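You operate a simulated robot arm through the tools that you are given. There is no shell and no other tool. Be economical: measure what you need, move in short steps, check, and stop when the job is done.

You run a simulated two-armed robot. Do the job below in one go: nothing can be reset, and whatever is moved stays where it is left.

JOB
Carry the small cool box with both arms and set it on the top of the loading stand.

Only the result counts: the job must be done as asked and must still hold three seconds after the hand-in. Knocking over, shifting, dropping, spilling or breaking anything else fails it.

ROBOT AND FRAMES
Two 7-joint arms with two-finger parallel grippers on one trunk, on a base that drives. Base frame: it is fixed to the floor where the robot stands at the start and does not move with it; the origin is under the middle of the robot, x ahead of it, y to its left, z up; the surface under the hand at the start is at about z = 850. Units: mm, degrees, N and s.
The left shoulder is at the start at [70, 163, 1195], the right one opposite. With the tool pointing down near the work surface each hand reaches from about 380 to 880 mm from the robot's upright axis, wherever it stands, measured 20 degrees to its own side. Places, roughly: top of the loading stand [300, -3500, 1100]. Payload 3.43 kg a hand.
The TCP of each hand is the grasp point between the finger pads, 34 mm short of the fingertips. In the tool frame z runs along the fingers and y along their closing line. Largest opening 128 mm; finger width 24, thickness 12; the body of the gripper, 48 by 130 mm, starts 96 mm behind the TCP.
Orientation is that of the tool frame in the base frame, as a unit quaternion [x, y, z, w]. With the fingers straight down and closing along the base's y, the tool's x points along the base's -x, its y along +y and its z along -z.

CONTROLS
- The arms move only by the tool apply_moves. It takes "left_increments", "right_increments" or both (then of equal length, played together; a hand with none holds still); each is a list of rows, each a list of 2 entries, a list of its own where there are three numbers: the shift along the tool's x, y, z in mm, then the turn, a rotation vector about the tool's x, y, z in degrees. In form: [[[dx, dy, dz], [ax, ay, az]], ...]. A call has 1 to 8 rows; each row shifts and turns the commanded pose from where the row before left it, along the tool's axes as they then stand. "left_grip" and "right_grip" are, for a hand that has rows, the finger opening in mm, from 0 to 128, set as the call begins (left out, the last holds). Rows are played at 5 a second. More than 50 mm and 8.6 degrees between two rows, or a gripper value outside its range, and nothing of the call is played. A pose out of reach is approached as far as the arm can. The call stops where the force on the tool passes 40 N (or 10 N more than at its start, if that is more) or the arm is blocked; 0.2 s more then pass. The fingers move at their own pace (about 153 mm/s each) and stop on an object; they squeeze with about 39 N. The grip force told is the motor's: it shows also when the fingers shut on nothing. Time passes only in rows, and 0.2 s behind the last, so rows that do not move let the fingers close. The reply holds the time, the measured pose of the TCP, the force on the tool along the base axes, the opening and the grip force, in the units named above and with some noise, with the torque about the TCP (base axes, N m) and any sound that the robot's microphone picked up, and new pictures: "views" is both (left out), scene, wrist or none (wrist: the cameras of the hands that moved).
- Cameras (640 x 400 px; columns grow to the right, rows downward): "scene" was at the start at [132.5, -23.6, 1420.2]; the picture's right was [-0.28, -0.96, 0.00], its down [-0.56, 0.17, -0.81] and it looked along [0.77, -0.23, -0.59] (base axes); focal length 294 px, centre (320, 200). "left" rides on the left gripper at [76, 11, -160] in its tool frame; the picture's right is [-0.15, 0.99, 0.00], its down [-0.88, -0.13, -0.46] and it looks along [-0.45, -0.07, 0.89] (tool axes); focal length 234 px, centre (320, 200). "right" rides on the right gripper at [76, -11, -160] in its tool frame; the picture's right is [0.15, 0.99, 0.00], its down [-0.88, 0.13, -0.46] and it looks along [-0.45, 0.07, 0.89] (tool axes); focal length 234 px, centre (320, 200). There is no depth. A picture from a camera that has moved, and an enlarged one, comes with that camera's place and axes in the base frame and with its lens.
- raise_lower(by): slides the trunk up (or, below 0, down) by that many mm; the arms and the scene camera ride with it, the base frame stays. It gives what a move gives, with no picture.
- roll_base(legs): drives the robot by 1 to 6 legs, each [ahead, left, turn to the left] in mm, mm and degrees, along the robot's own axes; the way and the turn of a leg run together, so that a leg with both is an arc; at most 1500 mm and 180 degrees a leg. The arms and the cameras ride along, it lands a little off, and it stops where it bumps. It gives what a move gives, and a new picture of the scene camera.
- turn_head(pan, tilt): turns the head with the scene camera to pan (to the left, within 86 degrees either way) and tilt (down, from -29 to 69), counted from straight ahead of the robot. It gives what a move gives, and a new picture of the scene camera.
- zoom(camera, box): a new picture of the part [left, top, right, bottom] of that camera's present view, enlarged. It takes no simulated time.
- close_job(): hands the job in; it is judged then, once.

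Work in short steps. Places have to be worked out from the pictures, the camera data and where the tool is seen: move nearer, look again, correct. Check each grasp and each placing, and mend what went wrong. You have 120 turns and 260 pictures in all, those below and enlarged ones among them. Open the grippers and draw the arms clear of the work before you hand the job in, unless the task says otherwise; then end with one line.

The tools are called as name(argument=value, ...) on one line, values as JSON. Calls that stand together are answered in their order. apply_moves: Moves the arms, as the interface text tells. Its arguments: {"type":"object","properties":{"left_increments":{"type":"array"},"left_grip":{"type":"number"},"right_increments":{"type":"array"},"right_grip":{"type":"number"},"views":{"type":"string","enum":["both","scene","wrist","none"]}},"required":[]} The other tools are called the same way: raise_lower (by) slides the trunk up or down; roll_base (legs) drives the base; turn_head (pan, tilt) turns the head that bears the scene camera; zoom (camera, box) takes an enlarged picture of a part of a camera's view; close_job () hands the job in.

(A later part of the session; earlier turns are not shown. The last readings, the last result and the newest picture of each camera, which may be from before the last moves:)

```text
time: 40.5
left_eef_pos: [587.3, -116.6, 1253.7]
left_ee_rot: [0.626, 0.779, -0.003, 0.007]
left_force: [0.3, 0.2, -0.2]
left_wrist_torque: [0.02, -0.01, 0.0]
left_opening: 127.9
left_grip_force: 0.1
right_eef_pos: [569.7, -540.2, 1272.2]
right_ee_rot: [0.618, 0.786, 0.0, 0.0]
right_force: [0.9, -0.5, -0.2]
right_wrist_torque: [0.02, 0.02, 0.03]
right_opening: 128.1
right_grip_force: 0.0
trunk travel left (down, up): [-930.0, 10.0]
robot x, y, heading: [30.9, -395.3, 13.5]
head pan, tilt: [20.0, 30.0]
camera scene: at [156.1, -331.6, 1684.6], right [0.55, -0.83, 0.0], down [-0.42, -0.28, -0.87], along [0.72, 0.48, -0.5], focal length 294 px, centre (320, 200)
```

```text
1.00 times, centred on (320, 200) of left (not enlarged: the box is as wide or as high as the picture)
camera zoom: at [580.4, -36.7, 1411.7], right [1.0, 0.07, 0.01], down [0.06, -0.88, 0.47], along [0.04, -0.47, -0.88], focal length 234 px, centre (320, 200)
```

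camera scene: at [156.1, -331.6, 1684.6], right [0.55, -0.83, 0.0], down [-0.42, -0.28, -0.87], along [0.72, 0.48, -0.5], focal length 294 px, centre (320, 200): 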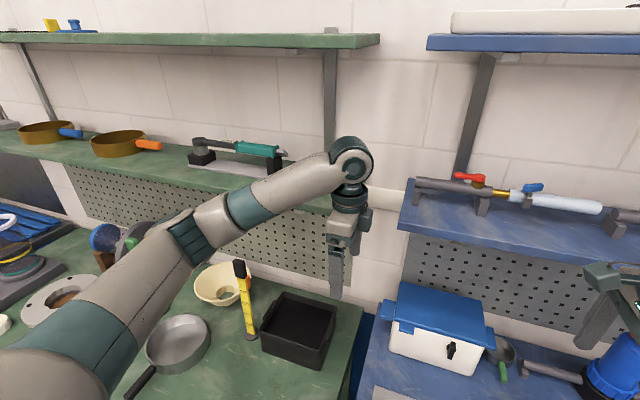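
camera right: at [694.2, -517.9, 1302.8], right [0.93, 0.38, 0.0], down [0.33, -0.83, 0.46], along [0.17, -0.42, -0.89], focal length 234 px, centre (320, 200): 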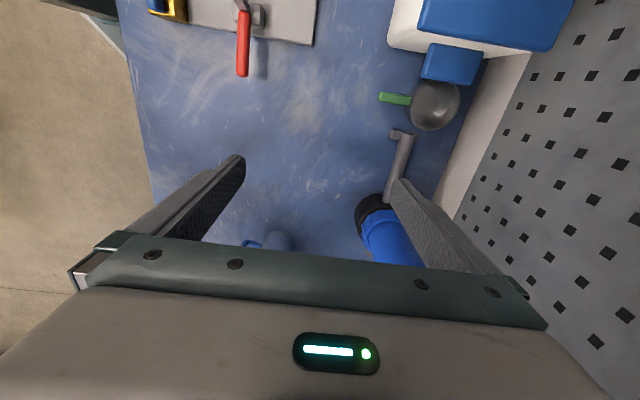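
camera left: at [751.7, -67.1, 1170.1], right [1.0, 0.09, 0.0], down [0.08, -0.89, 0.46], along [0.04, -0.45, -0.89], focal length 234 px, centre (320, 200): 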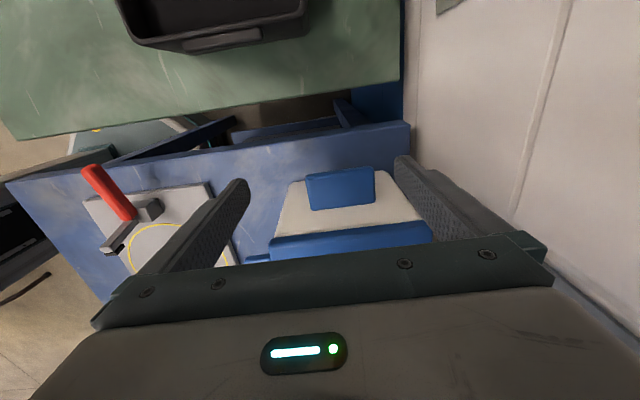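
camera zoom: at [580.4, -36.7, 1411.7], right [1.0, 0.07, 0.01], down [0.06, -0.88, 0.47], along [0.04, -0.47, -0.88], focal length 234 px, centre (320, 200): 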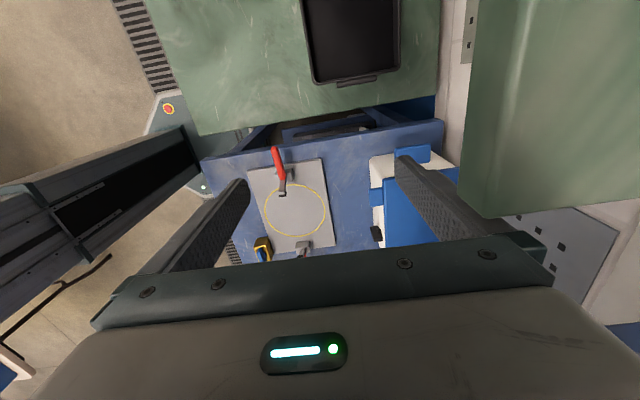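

The left gripper's body only brushed the green shelf's corner (about (650,-84), z 1320). I pull the left hand back well clear of it, then finish the drive.

apply_moves(left_increments=[[[0, -40, 0], [0, 0, 0]], [[0, -40, 0], [0, 0, 0]], [[0, -40, 20], [0, 0, -4]], [[0, -40, 40], [0, 0, -4]], [[0, 0, 40], [0, 0, -4]], [[0, 0, 40], [0, 0, -4]]], right_increments=[[[0, 0, 0], [0, 0, 0]], [[0, 0, 0], [0, 0, 0]], [[0, 0, 0], [0, 0, -3]], [[0, 0, 0], [0, 0, -4]], [[0, 0, 0], [0, 0, -4]], [[0, 0, 0], [0, 0, -4]]], views="scene")

roll_base(legs=[[0, 16, 0], [0, 0, 15], [44, -12, 0]])

turn_head(pan=-15, tilt=50)

```text
refused: row 4 steps farther than a row can; nothing moved
```

```text
time: 41.6
left_eef_pos: [584.2, -108.5, 1253.0]
left_ee_rot: [0.634, 0.773, -0.005, 0.012]
left_force: [0.0, -0.9, -0.7]
left_wrist_torque: [0.01, 0.02, -0.01]
left_opening: 127.6
left_grip_force: 0.1
right_eef_pos: [566.0, -526.0, 1272.9]
right_ee_rot: [0.618, 0.786, 0.0, -0.001]
right_force: [0.1, -0.1, 0.2]
right_wrist_torque: [-0.01, -0.03, 0.0]
right_opening: 127.9
right_grip_force: 0.0
trunk travel left (down, up): [-930.0, 10.0]
robot x, y, heading: [31.1, -379.8, 13.4]
head pan, tilt: [20.0, 30.0]
stopped in leg 2: the force on the tool passed its limit at 50 N (the readings are from after the stop); the commanded pose is now the measured one
camera scene: at [152.9, -317.2, 1684.7], right [0.55, -0.83, 0.0], down [-0.42, -0.28, -0.87], along [0.72, 0.48, -0.5], focal length 294 px, centre (320, 200)
```

scene: 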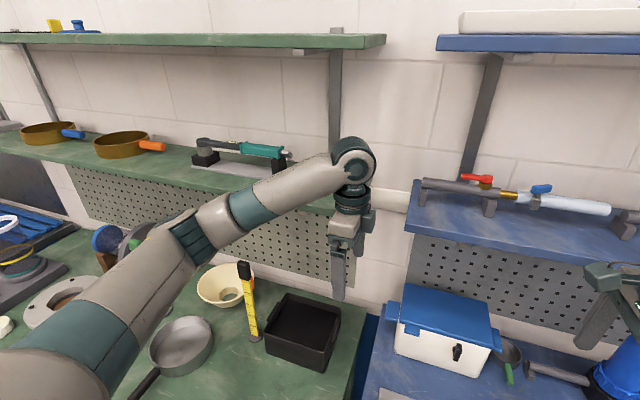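

```text
time: 42.6
left_eef_pos: [585.4, -107.5, 1252.9]
left_ee_rot: [0.634, 0.773, -0.005, 0.012]
left_force: [0.0, 0.5, -0.3]
left_wrist_torque: [0.0, 0.03, 0.01]
left_opening: 128.1
left_grip_force: 0.0
right_eef_pos: [566.4, -526.2, 1271.8]
right_ee_rot: [0.619, 0.786, 0.0, 0.0]
right_force: [-0.8, 1.0, -0.5]
right_wrist_torque: [0.0, 0.01, 0.02]
right_opening: 127.8
right_grip_force: 0.1
trunk travel left (down, up): [-930.0, 10.0]
robot x, y, heading: [27.9, -382.2, 13.5]
head pan, tilt: [-15.0, 50.0]
camera scene: at [154.0, -368.1, 1655.2], right [-0.03, -1.0, 0.0], down [-0.77, 0.02, -0.64], along [0.64, -0.02, -0.77], focal length 294 px, centre (320, 200)
```

scene: 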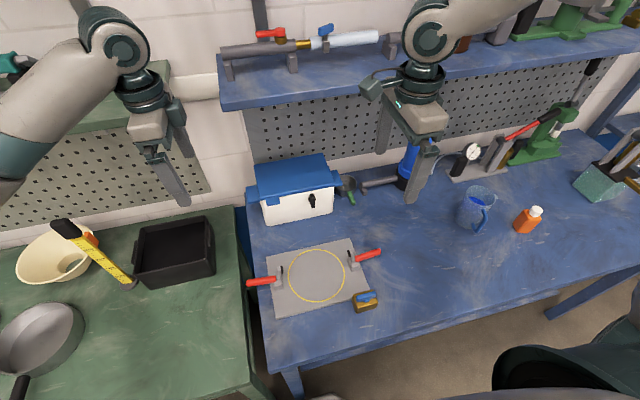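

That retract was refused (a step too long) and the base nudged the shelf again, harmlessly. I retract with smaller steps now, levelling the left tool.

apply_moves(left_increments=[[[0, -40, 0], [0, 0, 0]], [[0, -40, 0], [0, 0, 0]], [[0, -40, 0], [0, 0, 0]], [[0, -40, 0], [0, 0, -4]], [[0, 0, 40], [0, 0, -4]], [[0, 0, 40], [0, 0, -4]], [[0, 0, 40], [0, 0, -4]]], right_increments=[[[0, 0, 0], [0, 0, 0]], [[0, 0, 0], [0, 0, 0]], [[0, 0, 0], [0, 0, -3]], [[0, 0, 0], [0, 0, -4]], [[0, 0, 0], [0, 0, -4]], [[0, 0, 0], [0, 0, -4]], [[0, 0, 0], [0, 0, 0]]], views="scene")

```text
time: 44.2
left_eef_pos: [429.4, -143.3, 1135.2]
left_ee_rot: [0.52, 0.854, -0.006, 0.011]
left_force: [0.5, -0.2, 0.7]
left_wrist_torque: [0.01, -0.02, 0.03]
left_opening: 128.2
left_grip_force: 0.0
right_eef_pos: [566.9, -525.1, 1272.9]
right_ee_rot: [0.511, 0.86, 0.001, 0.001]
right_force: [-0.7, 0.0, 0.1]
right_wrist_torque: [-0.02, -0.03, -0.03]
right_opening: 128.0
right_grip_force: 0.1
trunk travel left (down, up): [-930.0, 10.0]
robot x, y, heading: [28.9, -380.0, 13.3]
head pan, tilt: [-15.0, 50.0]
camera scene: at [153.4, -368.0, 1655.3], right [-0.03, -1.0, 0.0], down [-0.77, 0.02, -0.64], along [0.64, -0.02, -0.77], focal length 294 px, centre (320, 200)
```

scene: 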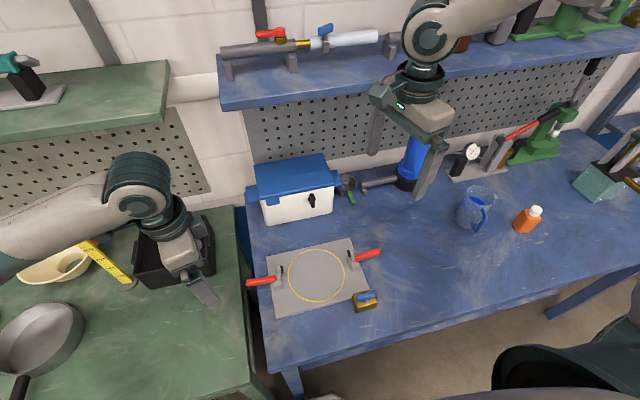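

Both hands are clear of the shelves. I finish the turn and the short advance.

roll_base(legs=[[0, 0, 15], [43, -11, 0]])

```text
time: 45.9
left_eef_pos: [360.2, -44.3, 1135.9]
left_ee_rot: [0.401, 0.916, -0.006, 0.012]
left_force: [0.7, 0.2, -0.2]
left_wrist_torque: [0.0, 0.03, -0.03]
left_opening: 128.1
left_grip_force: 0.0
right_eef_pos: [595.2, -374.2, 1271.9]
right_ee_rot: [0.39, 0.921, 0.001, 0.001]
right_force: [-0.8, -1.1, 0.3]
right_wrist_torque: [0.02, 0.02, -0.01]
right_opening: 127.9
right_grip_force: 0.0
trunk travel left (down, up): [-930.0, 10.0]
robot x, y, heading: [39.0, -373.9, 29.0]
head pan, tilt: [-15.0, 50.0]
stopped in leg 2: the robot was blocked; the commanded pose is now the measured one
camera scene: at [155.5, -333.3, 1655.2], right [0.24, -0.97, 0.0], down [-0.74, -0.18, -0.64], along [0.62, 0.16, -0.77], focal length 294 px, centre (320, 200)
```

scene: 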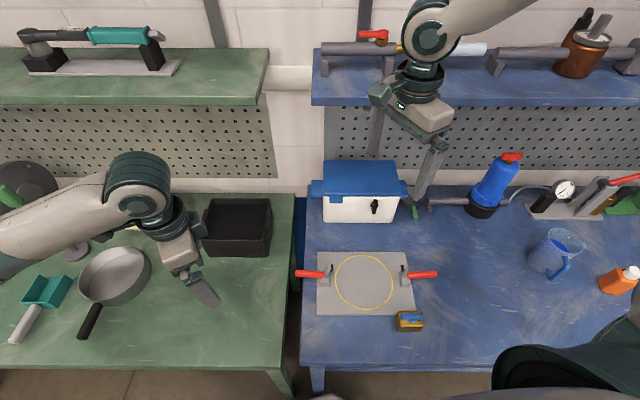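

The base met the bench corner, so its radius is about 275 mm and I must work at about 775 mm from the box. I shift slightly right and turn to 24.5°, where both arms should reach, then turn the hands to line up with the box.

roll_base(legs=[[-17, -31, 0], [0, 0, -4.5]])

apply_moves(left_increments=[[[0, 0, 0], [0, 1.5, 0]], [[0, 0, 0], [0, 0, 8]], [[0, 0, 0], [0, 0, 8]], [[0, 0, 0], [0, 0, 8.5]], [[0, 0, 0], [0, 0, 0]]], right_increments=[[[0, -40, 0], [0, 0, 0]], [[0, 0, 0], [0, 0, 8.5]], [[0, 0, 0], [0, 0, 8.5]], [[0, 0, 0], [0, 0, 8.5]], [[0, 0, 0], [0, 0, 0]]], views="none")

raise_lower(by=-100)

```text
time: 47.3
left_eef_pos: [386.0, -103.2, 1135.4]
left_ee_rot: [0.437, 0.9, -0.006, 0.013]
left_force: [0.1, 0.4, -0.4]
left_wrist_torque: [-0.02, -0.02, 0.0]
left_opening: 128.2
left_grip_force: 0.1
right_eef_pos: [592.7, -451.7, 1274.0]
right_ee_rot: [0.425, 0.905, -0.001, 0.001]
right_force: [-0.2, -0.5, 0.1]
right_wrist_torque: [-0.02, 0.01, -0.01]
right_opening: 127.8
right_grip_force: 0.0
trunk travel left (down, up): [-930.0, 10.0]
robot x, y, heading: [38.9, -413.3, 24.3]
head pan, tilt: [-15.0, 50.0]
camera scene: at [157.6, -374.6, 1655.2], right [0.16, -0.99, 0.0], down [-0.76, -0.13, -0.64], along [0.63, 0.1, -0.77], focal length 294 px, centre (320, 200)
```

scene: 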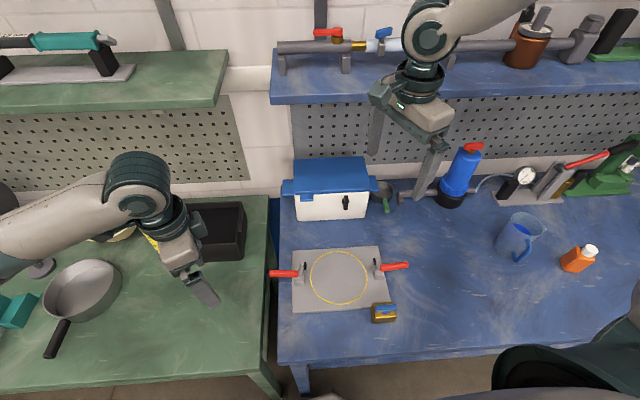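

```text
time: 48.5
left_eef_pos: [385.2, -105.6, 1134.4]
left_ee_rot: [0.619, 0.786, 0.001, 0.0]
left_force: [0.0, -0.6, -0.2]
left_wrist_torque: [-0.03, 0.02, 0.01]
left_opening: 128.0
left_grip_force: 0.1
right_eef_pos: [562.0, -480.6, 1271.7]
right_ee_rot: [0.615, 0.789, 0.001, 0.0]
right_force: [-1.1, 0.3, 0.2]
right_wrist_torque: [0.02, 0.01, 0.01]
right_opening: 127.6
right_grip_force: 0.2
trunk travel left (down, up): [-930.0, 10.0]
robot x, y, heading: [38.7, -409.8, 24.5]
head pan, tilt: [-15.0, 50.0]
```

```text
time: 49.8
left_eef_pos: [385.9, -105.1, 1034.3]
left_ee_rot: [0.618, 0.786, 0.0, 0.0]
left_force: [-0.2, 0.6, 0.1]
left_wrist_torque: [0.0, -0.02, -0.01]
left_opening: 128.1
left_grip_force: 0.0
right_eef_pos: [562.4, -480.1, 1171.2]
right_ee_rot: [0.615, 0.788, 0.001, 0.0]
right_force: [-0.1, 0.1, -0.1]
right_wrist_torque: [0.0, -0.03, 0.03]
right_opening: 127.9
right_grip_force: 0.2
trunk travel left (down, up): [-830.0, 110.0]
robot x, y, heading: [37.3, -413.1, 24.5]
head pan, tilt: [-15.0, 50.0]
```

Both tools are aligned with the box. I raise the hands relative to the shoulders, then lower the trunk so the shoulders end near z 1075 for best reach.

apply_moves(left_increments=[[[0, 0, -40], [0, 0, 0]], [[0, 0, -40], [0, 0, 0]], [[0, 0, -40], [0, 0, 0]], [[0, 0, -40], [0, 0, 0]], [[0, 0, -40], [0, 0, 0]], [[0, 0, -40], [0, 0, 0]]], right_increments=[[[0, 0, -17], [0, 0, 0]], [[0, 0, -17], [0, 0, 0]], [[0, 0, -17], [0, 0, 0]], [[0, 0, -17], [0, 0, 0]], [[0, 0, -17], [0, 0, 0]], [[0, 0, -17], [0, 0, 0]]], views="none")

raise_lower(by=-240)

turn_head(pan=-15, tilt=40)

```text
time: 51.2
left_eef_pos: [384.6, -102.5, 1275.9]
left_ee_rot: [0.617, 0.787, 0.0, 0.001]
left_force: [0.2, -0.3, 0.4]
left_wrist_torque: [0.02, 0.0, 0.0]
left_opening: 128.0
left_grip_force: 0.0
right_eef_pos: [563.3, -480.4, 1273.1]
right_ee_rot: [0.615, 0.788, 0.0, 0.001]
right_force: [-0.6, 0.6, -0.4]
right_wrist_torque: [-0.01, -0.02, 0.0]
right_opening: 128.2
right_grip_force: 0.0
trunk travel left (down, up): [-830.0, 110.0]
robot x, y, heading: [39.8, -413.8, 24.6]
head pan, tilt: [-15.0, 50.0]
```

```text
time: 53.7
left_eef_pos: [385.3, -102.1, 1035.0]
left_ee_rot: [0.617, 0.787, -0.001, 0.0]
left_force: [0.3, -0.1, 0.1]
left_wrist_torque: [-0.02, 0.01, -0.03]
left_opening: 128.1
left_grip_force: 0.0
right_eef_pos: [564.7, -480.3, 1031.7]
right_ee_rot: [0.615, 0.789, 0.0, 0.0]
right_force: [0.0, 0.4, -0.3]
right_wrist_torque: [0.01, -0.02, 0.03]
right_opening: 128.1
right_grip_force: 0.0
trunk travel left (down, up): [-590.0, 350.0]
robot x, y, heading: [37.8, -409.5, 24.4]
head pan, tilt: [-15.0, 50.0]
```

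```text
time: 54.4
left_eef_pos: [385.0, -103.2, 1033.3]
left_ee_rot: [0.618, 0.786, 0.001, 0.0]
left_force: [0.4, -0.8, -0.7]
left_wrist_torque: [-0.01, -0.01, -0.02]
left_opening: 128.0
left_grip_force: 0.1
right_eef_pos: [564.9, -480.4, 1033.0]
right_ee_rot: [0.615, 0.789, 0.001, 0.0]
right_force: [-0.3, 0.6, 1.0]
right_wrist_torque: [0.03, -0.01, -0.01]
right_opening: 127.8
right_grip_force: 0.0
trunk travel left (down, up): [-590.0, 350.0]
robot x, y, heading: [38.2, -409.9, 24.4]
head pan, tilt: [-15.0, 40.0]
camera scene: at [166.0, -375.8, 1329.3], right [0.16, -0.99, 0.0], down [-0.63, -0.11, -0.77], along [0.76, 0.13, -0.64], focal length 294 px, centre (320, 200)
```

scene: 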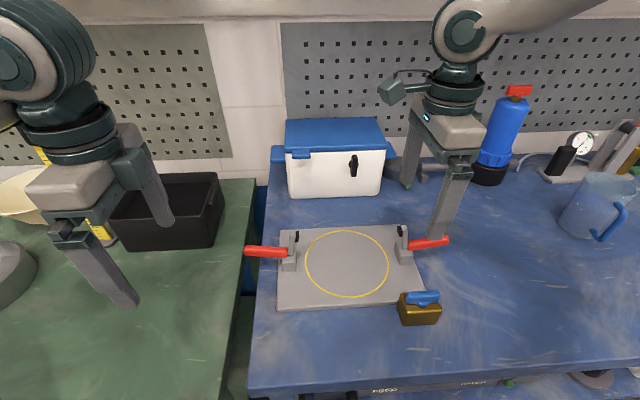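

I advance both hands toward positions beside the handles, keeping outside the lid and easing down to about z 1000.

apply_moves(left_increments=[[[-17, 40, 4], [0, 0, 0]], [[-17, 40, 4], [0, 0, 0]], [[-17, 40, 4], [0, 0, 0]], [[-17, 40, 4], [0, 0, 0]], [[-17, 40, 4], [0, 0, 0]], [[-17, 40, 4], [0, 0, 0]], [[-17, 40, 4], [0, 0, 0]], [[-17, 40, 4], [0, 0, 0]]], right_increments=[[[-35, 0, 0], [0, 0, 0]], [[-12, 30, 4], [0, 0, 0]], [[0, 34, 5], [0, 0, 0]], [[0, 34, 5], [0, 0, 0]], [[0, 34, 5], [0, 0, 0]], [[0, 34, 5], [0, 0, 0]], [[0, 34, 5], [0, 0, 0]], [[0, 34, 0], [0, 0, 0]]])

```text
time: 56.2
left_eef_pos: [732.9, -159.5, 1000.5]
left_ee_rot: [0.618, 0.786, 0.0, -0.002]
left_force: [0.9, -1.0, 0.5]
left_wrist_torque: [0.02, 0.04, 0.01]
left_opening: 127.8
left_grip_force: 0.1
right_eef_pos: [802.8, -471.1, 1000.6]
right_ee_rot: [0.615, 0.788, 0.001, -0.003]
right_force: [0.1, 1.3, -0.7]
right_wrist_torque: [0.02, 0.06, -0.01]
right_opening: 127.8
right_grip_force: 0.1
trunk travel left (down, up): [-590.0, 350.0]
robot x, y, heading: [36.3, -411.4, 24.4]
head pan, tilt: [-15.0, 40.0]
camera scene: at [168.9, -377.9, 1329.0], right [0.16, -0.99, 0.0], down [-0.64, -0.1, -0.76], along [0.75, 0.13, -0.64], focal length 294 px, centre (320, 200)
camera right: at [775.8, -401.2, 1160.9], right [0.92, 0.38, 0.0], down [0.34, -0.82, 0.45], along [0.17, -0.42, -0.89], focal length 234 px, centre (320, 200)
camera left: at [725.5, -82.8, 1160.0], right [1.0, 0.09, 0.0], down [0.08, -0.89, 0.45], along [0.04, -0.45, -0.89], focal length 234 px, centre (320, 200)
```

scene: 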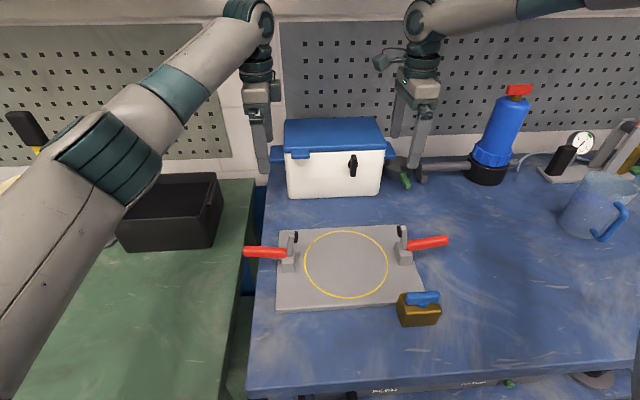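
right: 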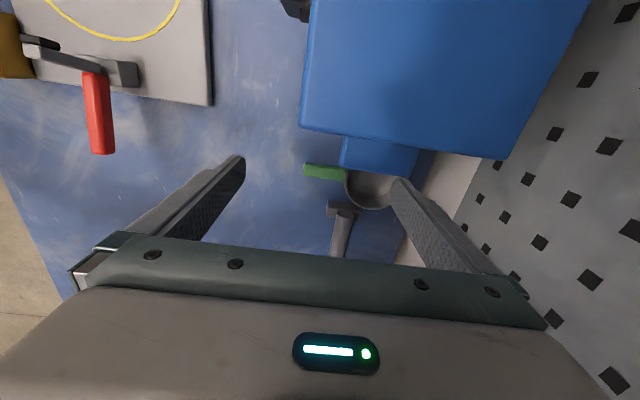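
left: 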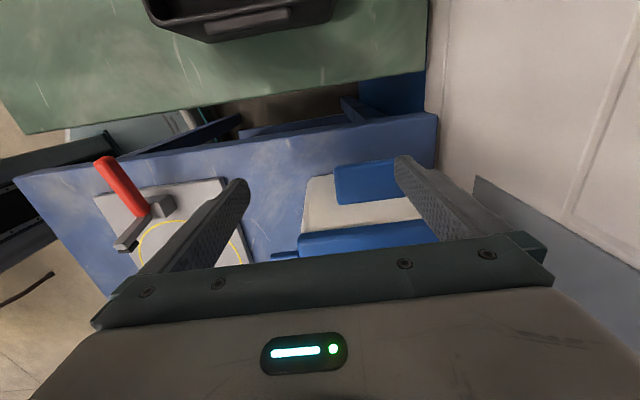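

The handles are clear in the wrist views: left centre ≈(784,-170), right centre ≈(850,-433), each about 70×43 mm. I move both hands above them.

apply_moves(left_increments=[[[0, 24, 0], [0, 0, 0]], [[-10, 23, 0], [0, 0, 0]], [[-10, 0, 0], [0, 0, 0]]], right_increments=[[[0, 27, 0], [0, 0, 0]], [[13, 27, 0], [0, 0, 0]], [[12, 0, 0], [0, 0, 0]]])

```text
time: 57.0
left_eef_pos: [759.8, -161.0, 998.6]
left_ee_rot: [0.618, 0.786, 0.001, 0.0]
left_force: [-0.7, 1.2, 0.5]
left_wrist_torque: [-0.02, -0.01, 0.0]
left_opening: 127.8
left_grip_force: 0.0
left hand out of reach, approached as far as the arm can: row 2
right_eef_pos: [849.3, -431.8, 1004.8]
right_ee_rot: [0.616, 0.788, 0.001, 0.0]
right_force: [0.0, -0.8, 0.1]
right_wrist_torque: [-0.02, 0.01, 0.01]
right_opening: 127.9
right_grip_force: 0.1
trunk travel left (down, up): [-590.0, 350.0]
robot x, y, heading: [39.7, -411.9, 24.6]
head pan, tilt: [-15.0, 40.0]
camera scene: at [164.9, -375.7, 1329.5], right [0.16, -0.99, 0.0], down [-0.63, -0.11, -0.77], along [0.76, 0.13, -0.64], focal length 294 px, centre (320, 200)
camera right: at [820.9, -361.5, 1164.5], right [0.92, 0.38, 0.0], down [0.34, -0.82, 0.46], along [0.18, -0.42, -0.89], focal length 234 px, centre (320, 200)
camera left: at [751.7, -83.5, 1158.0], right [1.0, 0.09, 0.0], down [0.08, -0.89, 0.46], along [0.04, -0.45, -0.89], focal length 234 px, centre (320, 200)
```

scene: 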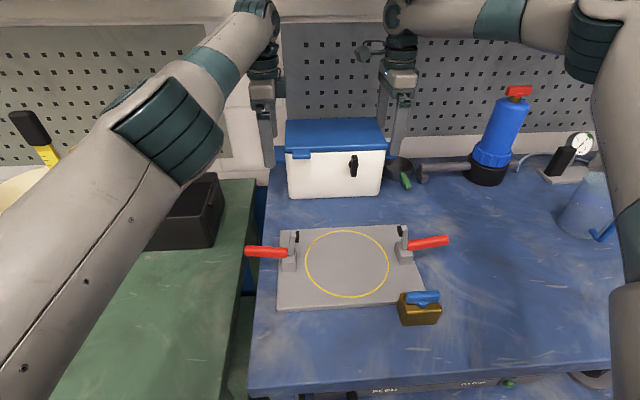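
right: 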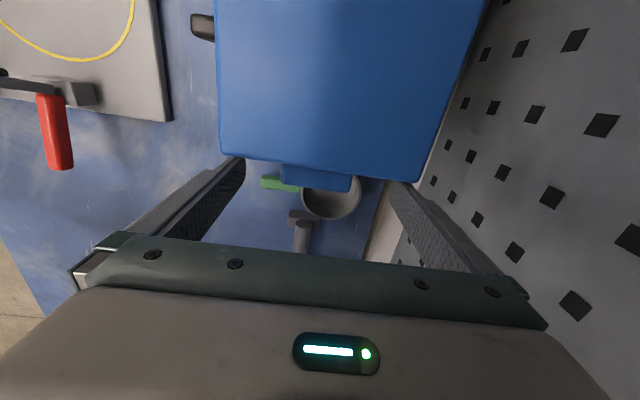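
left: 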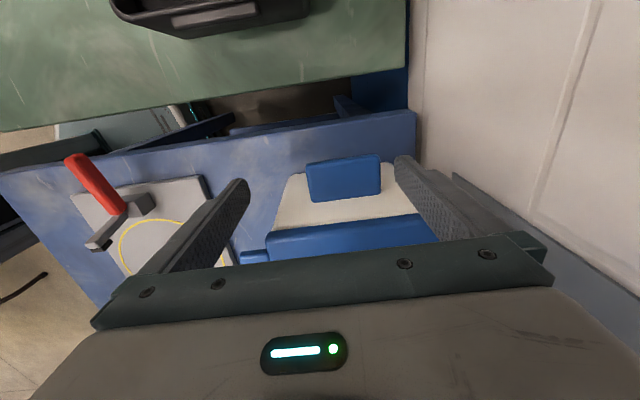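

The right hand is exactly above its handle and its elbow has come free. The left needs about 20 mm more forward; I lower it while moving forward and in, since lower it reaches farther.

apply_moves(left_increments=[[[-6, 0, 20], [0, 0, 0]], [[-7, 10, 20], [0, 0, 0]], [[0, 11, 10], [0, 0, 0]], [[0, 0, 0], [0, 0, 0]]], views="wrist")

```text
time: 58.0
left_eef_pos: [764.3, -167.5, 958.6]
left_ee_rot: [0.618, 0.786, 0.0, 0.0]
left_force: [-0.2, 1.0, 0.2]
left_wrist_torque: [0.0, -0.02, 0.02]
left_opening: 128.2
left_grip_force: 0.1
left hand out of reach, approached as far as the arm can: row 2, 3
right_eef_pos: [850.4, -432.8, 1002.9]
right_ee_rot: [0.615, 0.789, 0.001, 0.001]
right_force: [-0.2, -0.6, -0.3]
right_wrist_torque: [0.01, 0.03, -0.01]
right_opening: 128.0
right_grip_force: 0.0
trunk travel left (down, up): [-590.0, 350.0]
robot x, y, heading: [37.8, -411.1, 24.4]
head pan, tilt: [-15.0, 40.0]
camera left: at [756.5, -90.0, 1118.6], right [1.0, 0.09, 0.0], down [0.08, -0.89, 0.46], along [0.04, -0.45, -0.89], focal length 234 px, centre (320, 200)
```

left: 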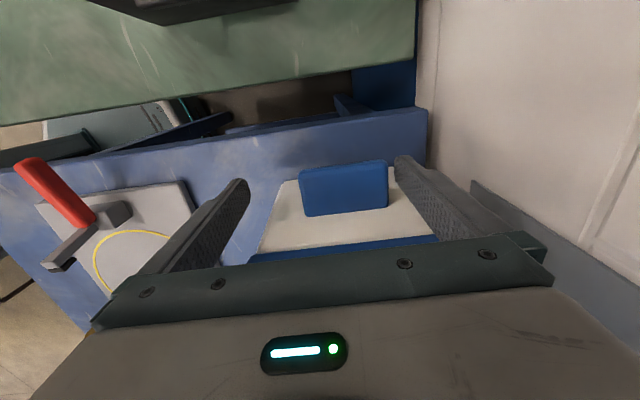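

The left arm lacks about 20 mm. I nudge the base 20 mm straight toward the box; the fingers have room on either side.

roll_base(legs=[[19.6, -3.8, 0]])

```text
time: 58.9
left_eef_pos: [777.0, -164.6, 958.4]
left_ee_rot: [0.617, 0.787, -0.001, 0.0]
left_force: [-0.8, 0.4, -0.2]
left_wrist_torque: [0.03, 0.05, -0.05]
left_opening: 127.9
left_grip_force: 0.0
right_eef_pos: [861.2, -429.8, 1002.6]
right_ee_rot: [0.615, 0.789, 0.0, -0.001]
right_force: [0.3, 0.6, -0.8]
right_wrist_torque: [-0.02, 0.03, 0.03]
right_opening: 128.3
right_grip_force: 0.1
trunk travel left (down, up): [-590.0, 350.0]
robot x, y, heading: [46.5, -412.2, 24.5]
head pan, tilt: [-15.0, 40.0]
stopped in leg 1: the robot was blocked; the commanded pose is now the measured one
camera scene: at [179.1, -373.0, 1328.9], right [0.17, -0.99, 0.0], down [-0.64, -0.11, -0.76], along [0.75, 0.13, -0.64], focal length 294 px, centre (320, 200)
```

scene: 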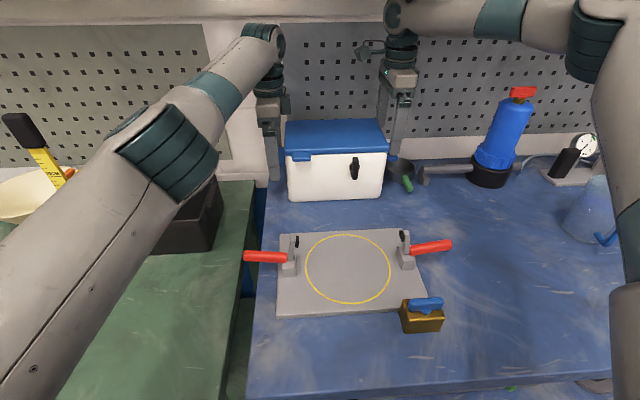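

Gained 12 mm before the base touched the bench. Now both hands descend to z≈931 around the handles with the last few mm of correction.

apply_moves(left_increments=[[[-3, 2, 10], [0, 0, 0]], [[-3, 4, 10], [0, 0, 0]], [[0, 0, 7], [0, 0, 0]], [[0, 0, 0], [0, 0, 0]], [[0, 0, 0], [0, 0, 0]]], right_increments=[[[0, -12, 0], [0, 0, 0]], [[0, 0, 18], [0, 0, 0]], [[0, 0, 18], [0, 0, 0]], [[0, 0, 18], [0, 0, 0]], [[0, 0, 18], [0, 0, 0]]])

```text
time: 60.1
left_eef_pos: [778.3, -168.4, 933.5]
left_ee_rot: [0.618, 0.786, 0.0, 0.001]
left_force: [-1.2, 0.0, -0.3]
left_wrist_torque: [0.02, -0.01, 0.0]
left_opening: 128.0
left_grip_force: 0.0
left hand out of reach, approached as far as the arm can: row 2
right_eef_pos: [847.3, -433.0, 932.1]
right_ee_rot: [0.615, 0.788, 0.001, 0.0]
right_force: [-0.3, 0.6, 0.1]
right_wrist_torque: [0.01, 0.03, 0.01]
right_opening: 128.0
right_grip_force: 0.0
trunk travel left (down, up): [-590.0, 350.0]
robot x, y, heading: [48.4, -407.6, 24.1]
head pan, tilt: [-15.0, 40.0]
camera scene: at [177.1, -373.4, 1329.3], right [0.17, -0.99, 0.0], down [-0.63, -0.11, -0.77], along [0.76, 0.13, -0.64], focal length 294 px, centre (320, 200)
camera right: at [818.8, -361.4, 1092.3], right [0.92, 0.38, 0.0], down [0.34, -0.82, 0.45], along [0.18, -0.42, -0.89], focal length 234 px, centre (320, 200)
camera left: at [770.1, -90.8, 1092.4], right [1.0, 0.09, 0.0], down [0.08, -0.89, 0.46], along [0.04, -0.45, -0.89], focal length 234 px, centre (320, 200)
```

scene: 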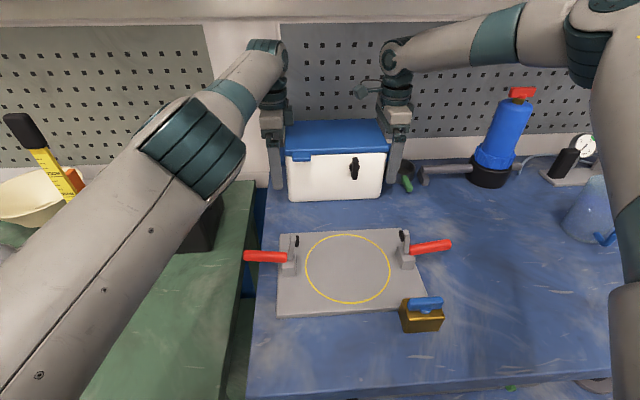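
right: 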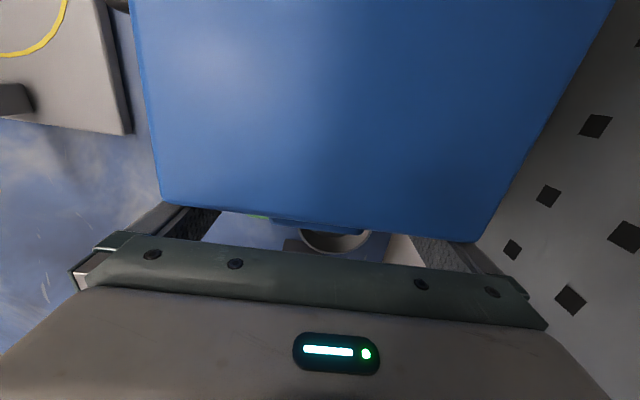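
left: 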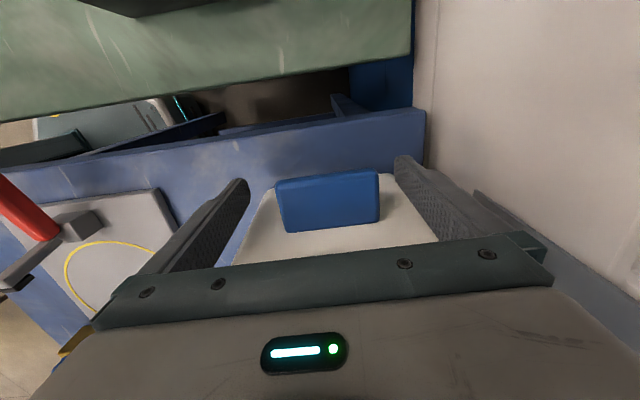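

Both hands straddle the handles, well centred. I close both grippers.

apply_moves(left_increments=[[[0, 0, 0], [0, 0, 0]], [[0, 0, 0], [0, 0, 0]], [[0, 0, 0], [0, 0, 0]], [[0, 0, 0], [0, 0, 0]]], right_increments=[[[0, 0, 0], [0, 0, 0]], [[0, 0, 0], [0, 0, 0]], [[0, 0, 0], [0, 0, 0]], [[0, 0, 0], [0, 0, 0]]], left_grip=0, right_grip=0)

```text
time: 61.1
left_eef_pos: [777.3, -168.6, 932.6]
left_ee_rot: [0.617, 0.787, 0.0, 0.001]
left_force: [3.7, 2.2, 3.2]
left_wrist_torque: [-0.08, 0.27, 0.68]
left_opening: 72.1
left_grip_force: 38.5
right_eef_pos: [846.4, -431.7, 932.5]
right_ee_rot: [0.615, 0.788, 0.002, 0.0]
right_force: [-3.3, -2.7, -0.7]
right_wrist_torque: [-0.12, 0.04, 0.8]
right_opening: 71.9
right_grip_force: 39.3
trunk travel left (down, up): [-590.0, 350.0]
robot x, y, heading: [47.4, -409.4, 24.6]
head pan, tilt: [-15.0, 40.0]
camera scene: at [176.1, -373.7, 1329.4], right [0.17, -0.99, 0.0], down [-0.63, -0.11, -0.77], along [0.76, 0.13, -0.64], focal length 294 px, centre (320, 200)
camera right: at [817.8, -361.6, 1093.0], right [0.92, 0.38, 0.0], down [0.34, -0.82, 0.46], along [0.18, -0.42, -0.89], focal length 234 px, centre (320, 200)
camera left: at [769.3, -90.9, 1093.3], right [1.0, 0.09, 0.0], down [0.08, -0.89, 0.46], along [0.04, -0.45, -0.89], focal length 234 px, centre (320, 200)
```

scene: 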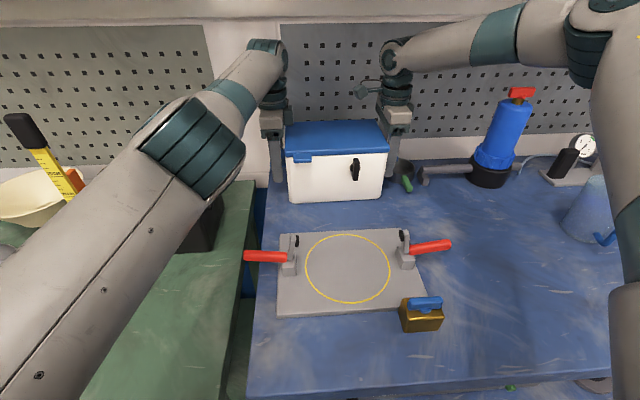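
right: 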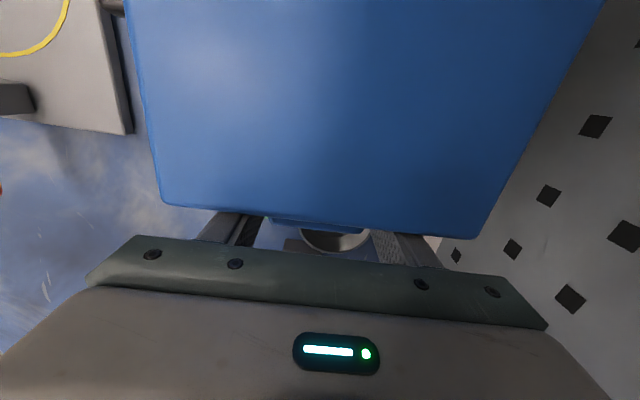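
left: 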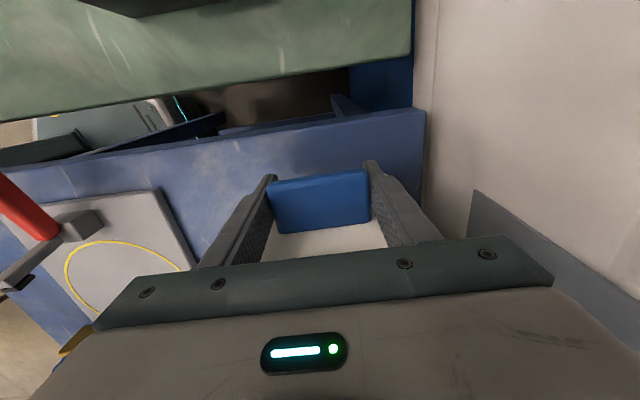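

Both grips hold at 72 mm with ~39 N. I lift a little with the trunk to check the weight (clear of the shelf above).

raise_lower(by=20)

turn_head(pan=-12, tilt=35)

```text
time: 61.8
left_eef_pos: [779.4, -168.1, 951.4]
left_ee_rot: [0.617, 0.787, -0.001, -0.001]
left_force: [7.1, 1.6, -3.9]
left_wrist_torque: [-0.25, 0.16, 0.84]
left_opening: 72.2
left_grip_force: 38.6
right_eef_pos: [848.0, -432.1, 951.8]
right_ee_rot: [0.615, 0.789, 0.0, 0.0]
right_force: [-5.7, -2.7, -7.7]
right_wrist_torque: [-0.24, -0.29, 0.9]
right_opening: 71.8
right_grip_force: 38.9
trunk travel left (down, up): [-610.0, 330.0]
robot x, y, heading: [48.0, -410.8, 24.5]
head pan, tilt: [-15.0, 40.0]
```

```text
time: 62.4
left_eef_pos: [779.1, -166.8, 952.4]
left_ee_rot: [0.617, 0.787, 0.0, 0.0]
left_force: [8.0, 4.6, -3.6]
left_wrist_torque: [-0.16, 0.01, 1.1]
left_opening: 71.7
left_grip_force: 38.9
right_eef_pos: [849.3, -432.0, 950.8]
right_ee_rot: [0.615, 0.788, 0.001, 0.0]
right_force: [-8.0, -3.7, -7.4]
right_wrist_torque: [-0.35, -0.22, 1.2]
right_opening: 72.0
right_grip_force: 39.0
trunk travel left (down, up): [-610.0, 330.0]
robot x, y, heading: [50.9, -405.9, 24.7]
head pan, tilt: [-12.0, 35.0]
camera scene: at [180.9, -368.3, 1356.5], right [0.22, -0.98, 0.0], down [-0.56, -0.12, -0.82], along [0.8, 0.18, -0.58], focal length 294 px, centre (320, 200)
```

scene: 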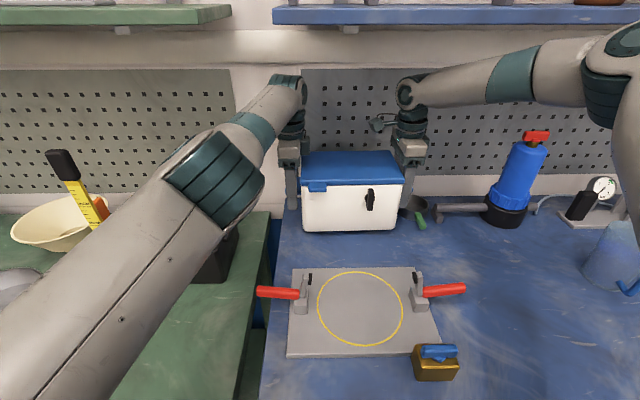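

About 11 N total: the box (≈1.1 kg) hangs evenly in both hands. I lift a little more, then back the base out from under the shelf along the box's normal.

raise_lower(by=35)

roll_base(legs=[[-98, 19, 0]])

raise_lower(by=100)

```text
time: 63.2
left_eef_pos: [779.8, -166.3, 986.2]
left_ee_rot: [0.617, 0.787, 0.0, 0.0]
left_force: [9.2, 5.4, -4.7]
left_wrist_torque: [-0.13, -0.16, 1.29]
left_opening: 72.0
left_grip_force: 39.1
right_eef_pos: [847.8, -430.7, 985.4]
right_ee_rot: [0.615, 0.788, 0.0, -0.002]
right_force: [-8.6, -4.8, -7.8]
right_wrist_torque: [-0.31, 0.02, 1.4]
right_opening: 72.0
right_grip_force: 38.7
trunk travel left (down, up): [-645.0, 295.0]
robot x, y, heading: [48.1, -414.0, 24.5]
head pan, tilt: [-12.0, 35.0]
```

```text
time: 64.4
left_eef_pos: [682.4, -191.9, 987.6]
left_ee_rot: [0.617, 0.787, 0.0, 0.001]
left_force: [9.4, 6.7, -4.2]
left_wrist_torque: [-0.4, -0.31, 1.53]
left_opening: 72.0
left_grip_force: 39.5
right_eef_pos: [750.1, -457.3, 985.6]
right_ee_rot: [0.616, 0.788, 0.001, -0.001]
right_force: [-11.1, -6.3, -7.2]
right_wrist_torque: [0.01, 0.1, 1.53]
right_opening: 71.9
right_grip_force: 38.4
trunk travel left (down, up): [-645.0, 295.0]
robot x, y, heading: [-48.2, -430.2, 24.4]
head pan, tilt: [-12.0, 35.0]
camera scene: at [82.9, -391.9, 1391.5], right [0.21, -0.98, 0.0], down [-0.56, -0.12, -0.82], along [0.8, 0.18, -0.58], focal length 294 px, centre (320, 200)
```

scene: 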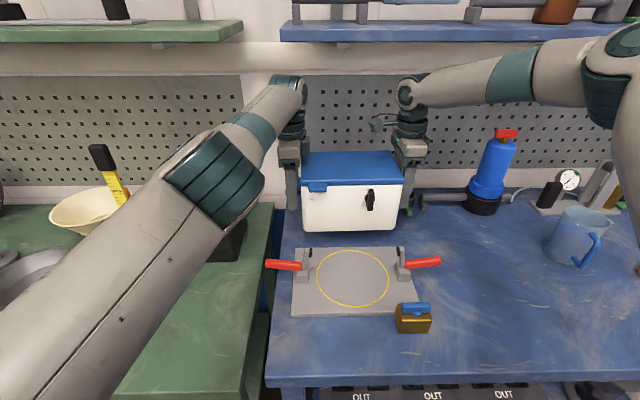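

```text
time: 65.7
left_eef_pos: [668.6, -199.2, 1043.6]
left_ee_rot: [0.616, 0.787, -0.026, -0.015]
left_force: [-11.5, -13.1, -13.1]
left_wrist_torque: [0.29, 0.24, -1.76]
left_opening: 72.1
left_grip_force: 38.7
right_eef_pos: [730.1, -467.4, 1032.5]
right_ee_rot: [0.612, 0.79, -0.037, -0.018]
right_force: [12.1, 12.0, 1.2]
right_wrist_torque: [1.55, 0.31, -2.22]
right_opening: 72.5
right_grip_force: 38.7
trunk travel left (down, up): [-745.0, 195.0]
robot x, y, heading: [-50.4, -437.4, 24.4]
head pan, tilt: [-12.0, 35.0]
```

The raise was obstructed (arms pushed down and back by a shelf). I lower straight back by the same amount and look.

raise_lower(by=-90)

turn_head(pan=-5, tilt=20)

```text
time: 66.9
left_eef_pos: [681.0, -190.3, 999.0]
left_ee_rot: [0.617, 0.787, 0.002, 0.001]
left_force: [11.8, 9.6, -1.6]
left_wrist_torque: [-0.62, -0.57, 2.07]
left_opening: 72.2
left_grip_force: 39.0
right_eef_pos: [748.5, -456.9, 998.3]
right_ee_rot: [0.614, 0.789, 0.001, 0.0]
right_force: [-12.2, -10.0, -9.4]
right_wrist_torque: [-0.38, 0.2, 1.85]
right_opening: 71.9
right_grip_force: 39.3
trunk travel left (down, up): [-655.0, 285.0]
robot x, y, heading: [-47.4, -434.6, 24.2]
head pan, tilt: [-12.0, 35.0]
```

```text
time: 67.7
left_eef_pos: [680.9, -190.6, 995.8]
left_ee_rot: [0.617, 0.787, 0.0, -0.001]
left_force: [11.8, 17.4, -5.6]
left_wrist_torque: [-0.17, -0.54, 2.05]
left_opening: 72.3
left_grip_force: 38.8
right_eef_pos: [750.4, -456.6, 996.4]
right_ee_rot: [0.616, 0.788, 0.001, 0.0]
right_force: [-11.1, -18.6, -6.2]
right_wrist_torque: [-0.04, 0.41, 2.09]
right_opening: 72.0
right_grip_force: 38.5
trunk travel left (down, up): [-655.0, 285.0]
robot x, y, heading: [-47.8, -432.4, 24.5]
head pan, tilt: [-5.0, 20.0]
camera scene: at [84.9, -379.8, 1425.4], right [0.33, -0.94, 0.0], down [-0.33, -0.11, -0.94], along [0.89, 0.31, -0.34], focal length 294 px, centre (320, 200)
```

scene: 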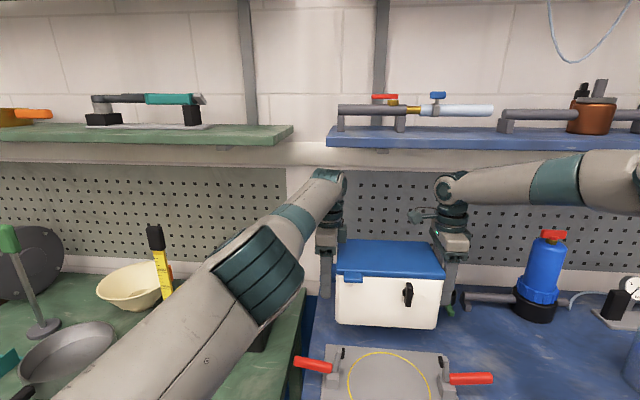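

Everything still sits in place and the grips hold; the wrists were too near the blue shelf edge. I back out 65 mm more (not yet over the clamps), then raise carefully.

roll_base(legs=[[-64, 12, 0]])

raise_lower(by=30)

```text
time: 68.7
left_eef_pos: [619.4, -206.7, 994.9]
left_ee_rot: [0.618, 0.786, 0.0, -0.002]
left_force: [5.5, 24.5, -7.4]
left_wrist_torque: [0.03, -0.25, 1.5]
left_opening: 72.0
left_grip_force: 38.7
right_eef_pos: [688.9, -472.3, 994.1]
right_ee_rot: [0.616, 0.788, -0.001, 0.0]
right_force: [-6.3, -24.1, -4.9]
right_wrist_torque: [0.29, 0.3, 1.59]
right_opening: 72.0
right_grip_force: 38.7
trunk travel left (down, up): [-655.0, 285.0]
robot x, y, heading: [-109.8, -448.2, 24.5]
head pan, tilt: [-5.0, 20.0]
camera scene: at [23.5, -395.1, 1425.1], right [0.33, -0.94, 0.0], down [-0.33, -0.11, -0.94], along [0.89, 0.31, -0.34], focal length 294 px, centre (320, 200)
```

scene: 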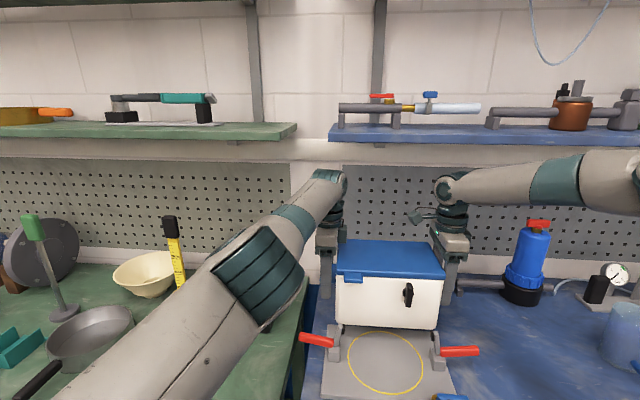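

```text
time: 69.5
left_eef_pos: [618.0, -206.9, 1026.5]
left_ee_rot: [0.618, 0.786, 0.001, -0.001]
left_force: [2.6, -1.5, -5.6]
left_wrist_torque: [0.07, 0.28, 0.25]
left_opening: 71.9
left_grip_force: 39.6
right_eef_pos: [687.1, -473.4, 1025.8]
right_ee_rot: [0.616, 0.788, 0.0, 0.001]
right_force: [-2.0, 1.5, -4.9]
right_wrist_torque: [-0.01, -0.3, 0.19]
right_opening: 71.9
right_grip_force: 39.2
trunk travel left (down, up): [-685.0, 255.0]
robot x, y, heading: [-112.3, -449.4, 24.4]
head pan, tilt: [-5.0, 20.0]
```

The internal forces relaxed and the hands followed the full 30 mm. I raise 60 more.

raise_lower(by=60)

```text
time: 70.5
left_eef_pos: [619.2, -206.8, 1087.2]
left_ee_rot: [0.618, 0.786, -0.001, -0.001]
left_force: [3.6, -1.6, -7.8]
left_wrist_torque: [0.05, 0.22, 0.51]
left_opening: 71.9
left_grip_force: 39.0
right_eef_pos: [688.1, -473.5, 1085.8]
right_ee_rot: [0.616, 0.788, 0.0, 0.0]
right_force: [-4.2, 0.6, -5.6]
right_wrist_torque: [0.09, -0.26, 0.5]
right_opening: 71.9
right_grip_force: 38.7
trunk travel left (down, up): [-745.0, 195.0]
robot x, y, heading: [-112.8, -448.8, 24.3]
head pan, tilt: [-5.0, 20.0]
```

The box is clear at bottom z≈1004. Before backing up I look to the right-rear.

turn_head(pan=-86, tilt=25)

turn_head(pan=86, tilt=25)

```text
time: 72.0
left_eef_pos: [617.8, -206.4, 1086.3]
left_ee_rot: [0.618, 0.786, 0.0, -0.002]
left_force: [7.2, -0.6, -6.6]
left_wrist_torque: [0.15, 0.1, 0.94]
left_opening: 72.1
left_grip_force: 39.0
right_eef_pos: [687.5, -473.9, 1085.7]
right_ee_rot: [0.616, 0.788, -0.001, 0.001]
right_force: [-7.2, 1.0, -4.5]
right_wrist_torque: [0.14, -0.03, 0.9]
right_opening: 72.1
right_grip_force: 38.4
trunk travel left (down, up): [-745.0, 195.0]
robot x, y, heading: [-109.0, -449.0, 24.7]
head pan, tilt: [-85.9, 25.0]
camera scene: at [-22.2, -507.2, 1507.5], right [-0.88, -0.48, 0.0], down [-0.2, 0.37, -0.91], along [0.43, -0.8, -0.42], focal length 294 px, centre (320, 200)
```

scene: 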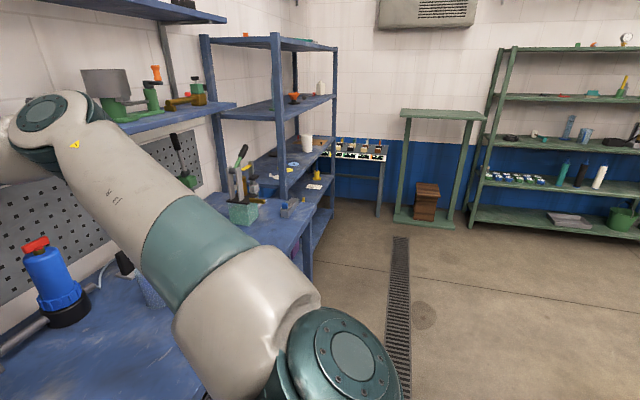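

```text
time: 74.6
left_eef_pos: [619.0, -206.8, 1086.4]
left_ee_rot: [0.618, 0.786, 0.0, -0.002]
left_force: [8.7, -0.3, -5.2]
left_wrist_torque: [0.03, -0.04, 1.24]
left_opening: 72.2
left_grip_force: 39.1
right_eef_pos: [686.9, -473.6, 1085.9]
right_ee_rot: [0.615, 0.788, 0.001, 0.0]
right_force: [-9.4, 0.4, -4.9]
right_wrist_torque: [0.0, 0.01, 1.24]
right_opening: 72.0
right_grip_force: 38.9
trunk travel left (down, up): [-745.0, 195.0]
robot x, y, heading: [-114.6, -447.8, 24.3]
head pan, tilt: [85.9, 25.0]
camera scene: at [-98.0, -339.8, 1507.6], right [0.94, 0.35, 0.0], down [0.14, -0.4, -0.91], along [-0.31, 0.85, -0.42], focal length 294 px, centre (320, 200)
```

scene: 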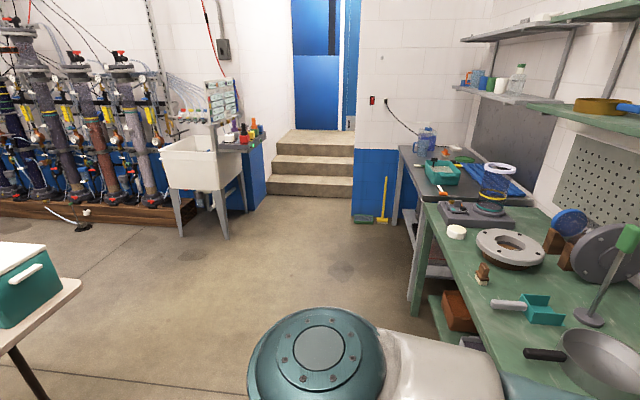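

Clear behind for the needed distance; the green loading stand is seen ahead along -y against the far wall. I back up 220 mm, raise to carrying height, then turn to face it.

roll_base(legs=[[-216, 42, 0]])

raise_lower(by=170)

turn_head(pan=-40, tilt=25)

```text
time: 76.3
left_eef_pos: [406.3, -253.6, 1084.1]
left_ee_rot: [0.616, 0.788, 0.0, -0.001]
left_force: [8.1, 0.7, -5.3]
left_wrist_torque: [-0.14, -0.06, 1.13]
left_opening: 72.2
left_grip_force: 38.7
right_eef_pos: [477.8, -520.4, 1084.5]
right_ee_rot: [0.614, 0.789, 0.0, 0.0]
right_force: [-8.7, 0.0, -6.7]
right_wrist_torque: [-0.12, -0.02, 1.15]
right_opening: 71.8
right_grip_force: 39.0
trunk travel left (down, up): [-745.0, 195.0]
robot x, y, heading: [-325.4, -500.7, 24.7]
head pan, tilt: [85.9, 25.0]
camera scene: at [-308.9, -390.0, 1507.5], right [0.94, 0.35, 0.0], down [0.15, -0.4, -0.91], along [-0.32, 0.85, -0.42], focal length 294 px, centre (320, 200)
```

scene: 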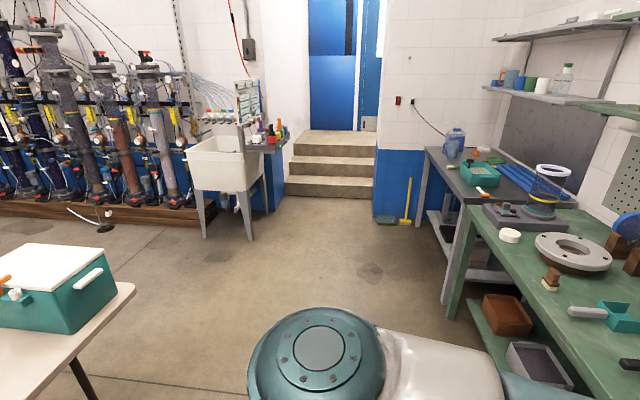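

```text
time: 78.2
left_eef_pos: [405.6, -252.7, 1255.6]
left_ee_rot: [0.616, 0.788, 0.0, -0.002]
left_force: [4.5, -0.7, -6.4]
left_wrist_torque: [0.07, 0.15, 0.54]
left_opening: 71.9
left_grip_force: 38.9
right_eef_pos: [476.6, -520.1, 1255.4]
right_ee_rot: [0.614, 0.79, 0.0, -0.001]
right_force: [-4.3, 0.6, -5.5]
right_wrist_torque: [0.14, -0.16, 0.51]
right_opening: 72.1
right_grip_force: 39.4
trunk travel left (down, up): [-915.0, 25.0]
robot x, y, heading: [-325.2, -498.8, 24.6]
head pan, tilt: [85.9, 25.0]
```

```text
time: 80.3
left_eef_pos: [405.0, -252.7, 1257.0]
left_ee_rot: [0.616, 0.788, 0.0, -0.001]
left_force: [9.4, -0.4, -8.0]
left_wrist_torque: [0.14, 0.09, 1.07]
left_opening: 72.1
left_grip_force: 39.5
right_eef_pos: [476.4, -520.6, 1256.3]
right_ee_rot: [0.614, 0.789, 0.001, 0.001]
right_force: [-8.1, 0.3, -4.2]
right_wrist_torque: [0.09, -0.04, 1.08]
right_opening: 71.8
right_grip_force: 38.9
trunk travel left (down, up): [-915.0, 25.0]
robot x, y, heading: [-326.7, -499.2, 24.7]
head pan, tilt: [-40.0, 25.0]
camera scene: at [-189.0, -500.8, 1677.4], right [-0.26, -0.96, 0.0], down [-0.41, 0.11, -0.91], along [0.87, -0.24, -0.42], focal length 294 px, centre (320, 200)
```

scene: 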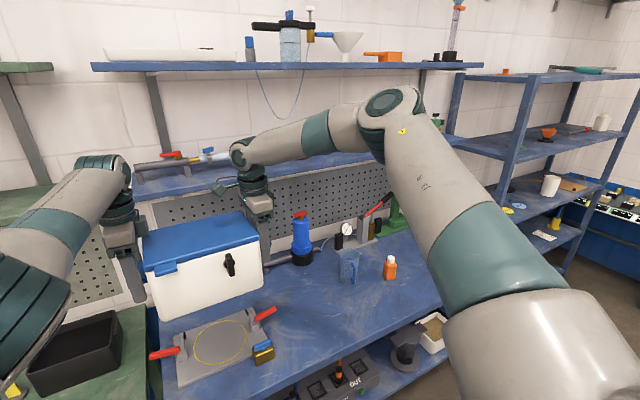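

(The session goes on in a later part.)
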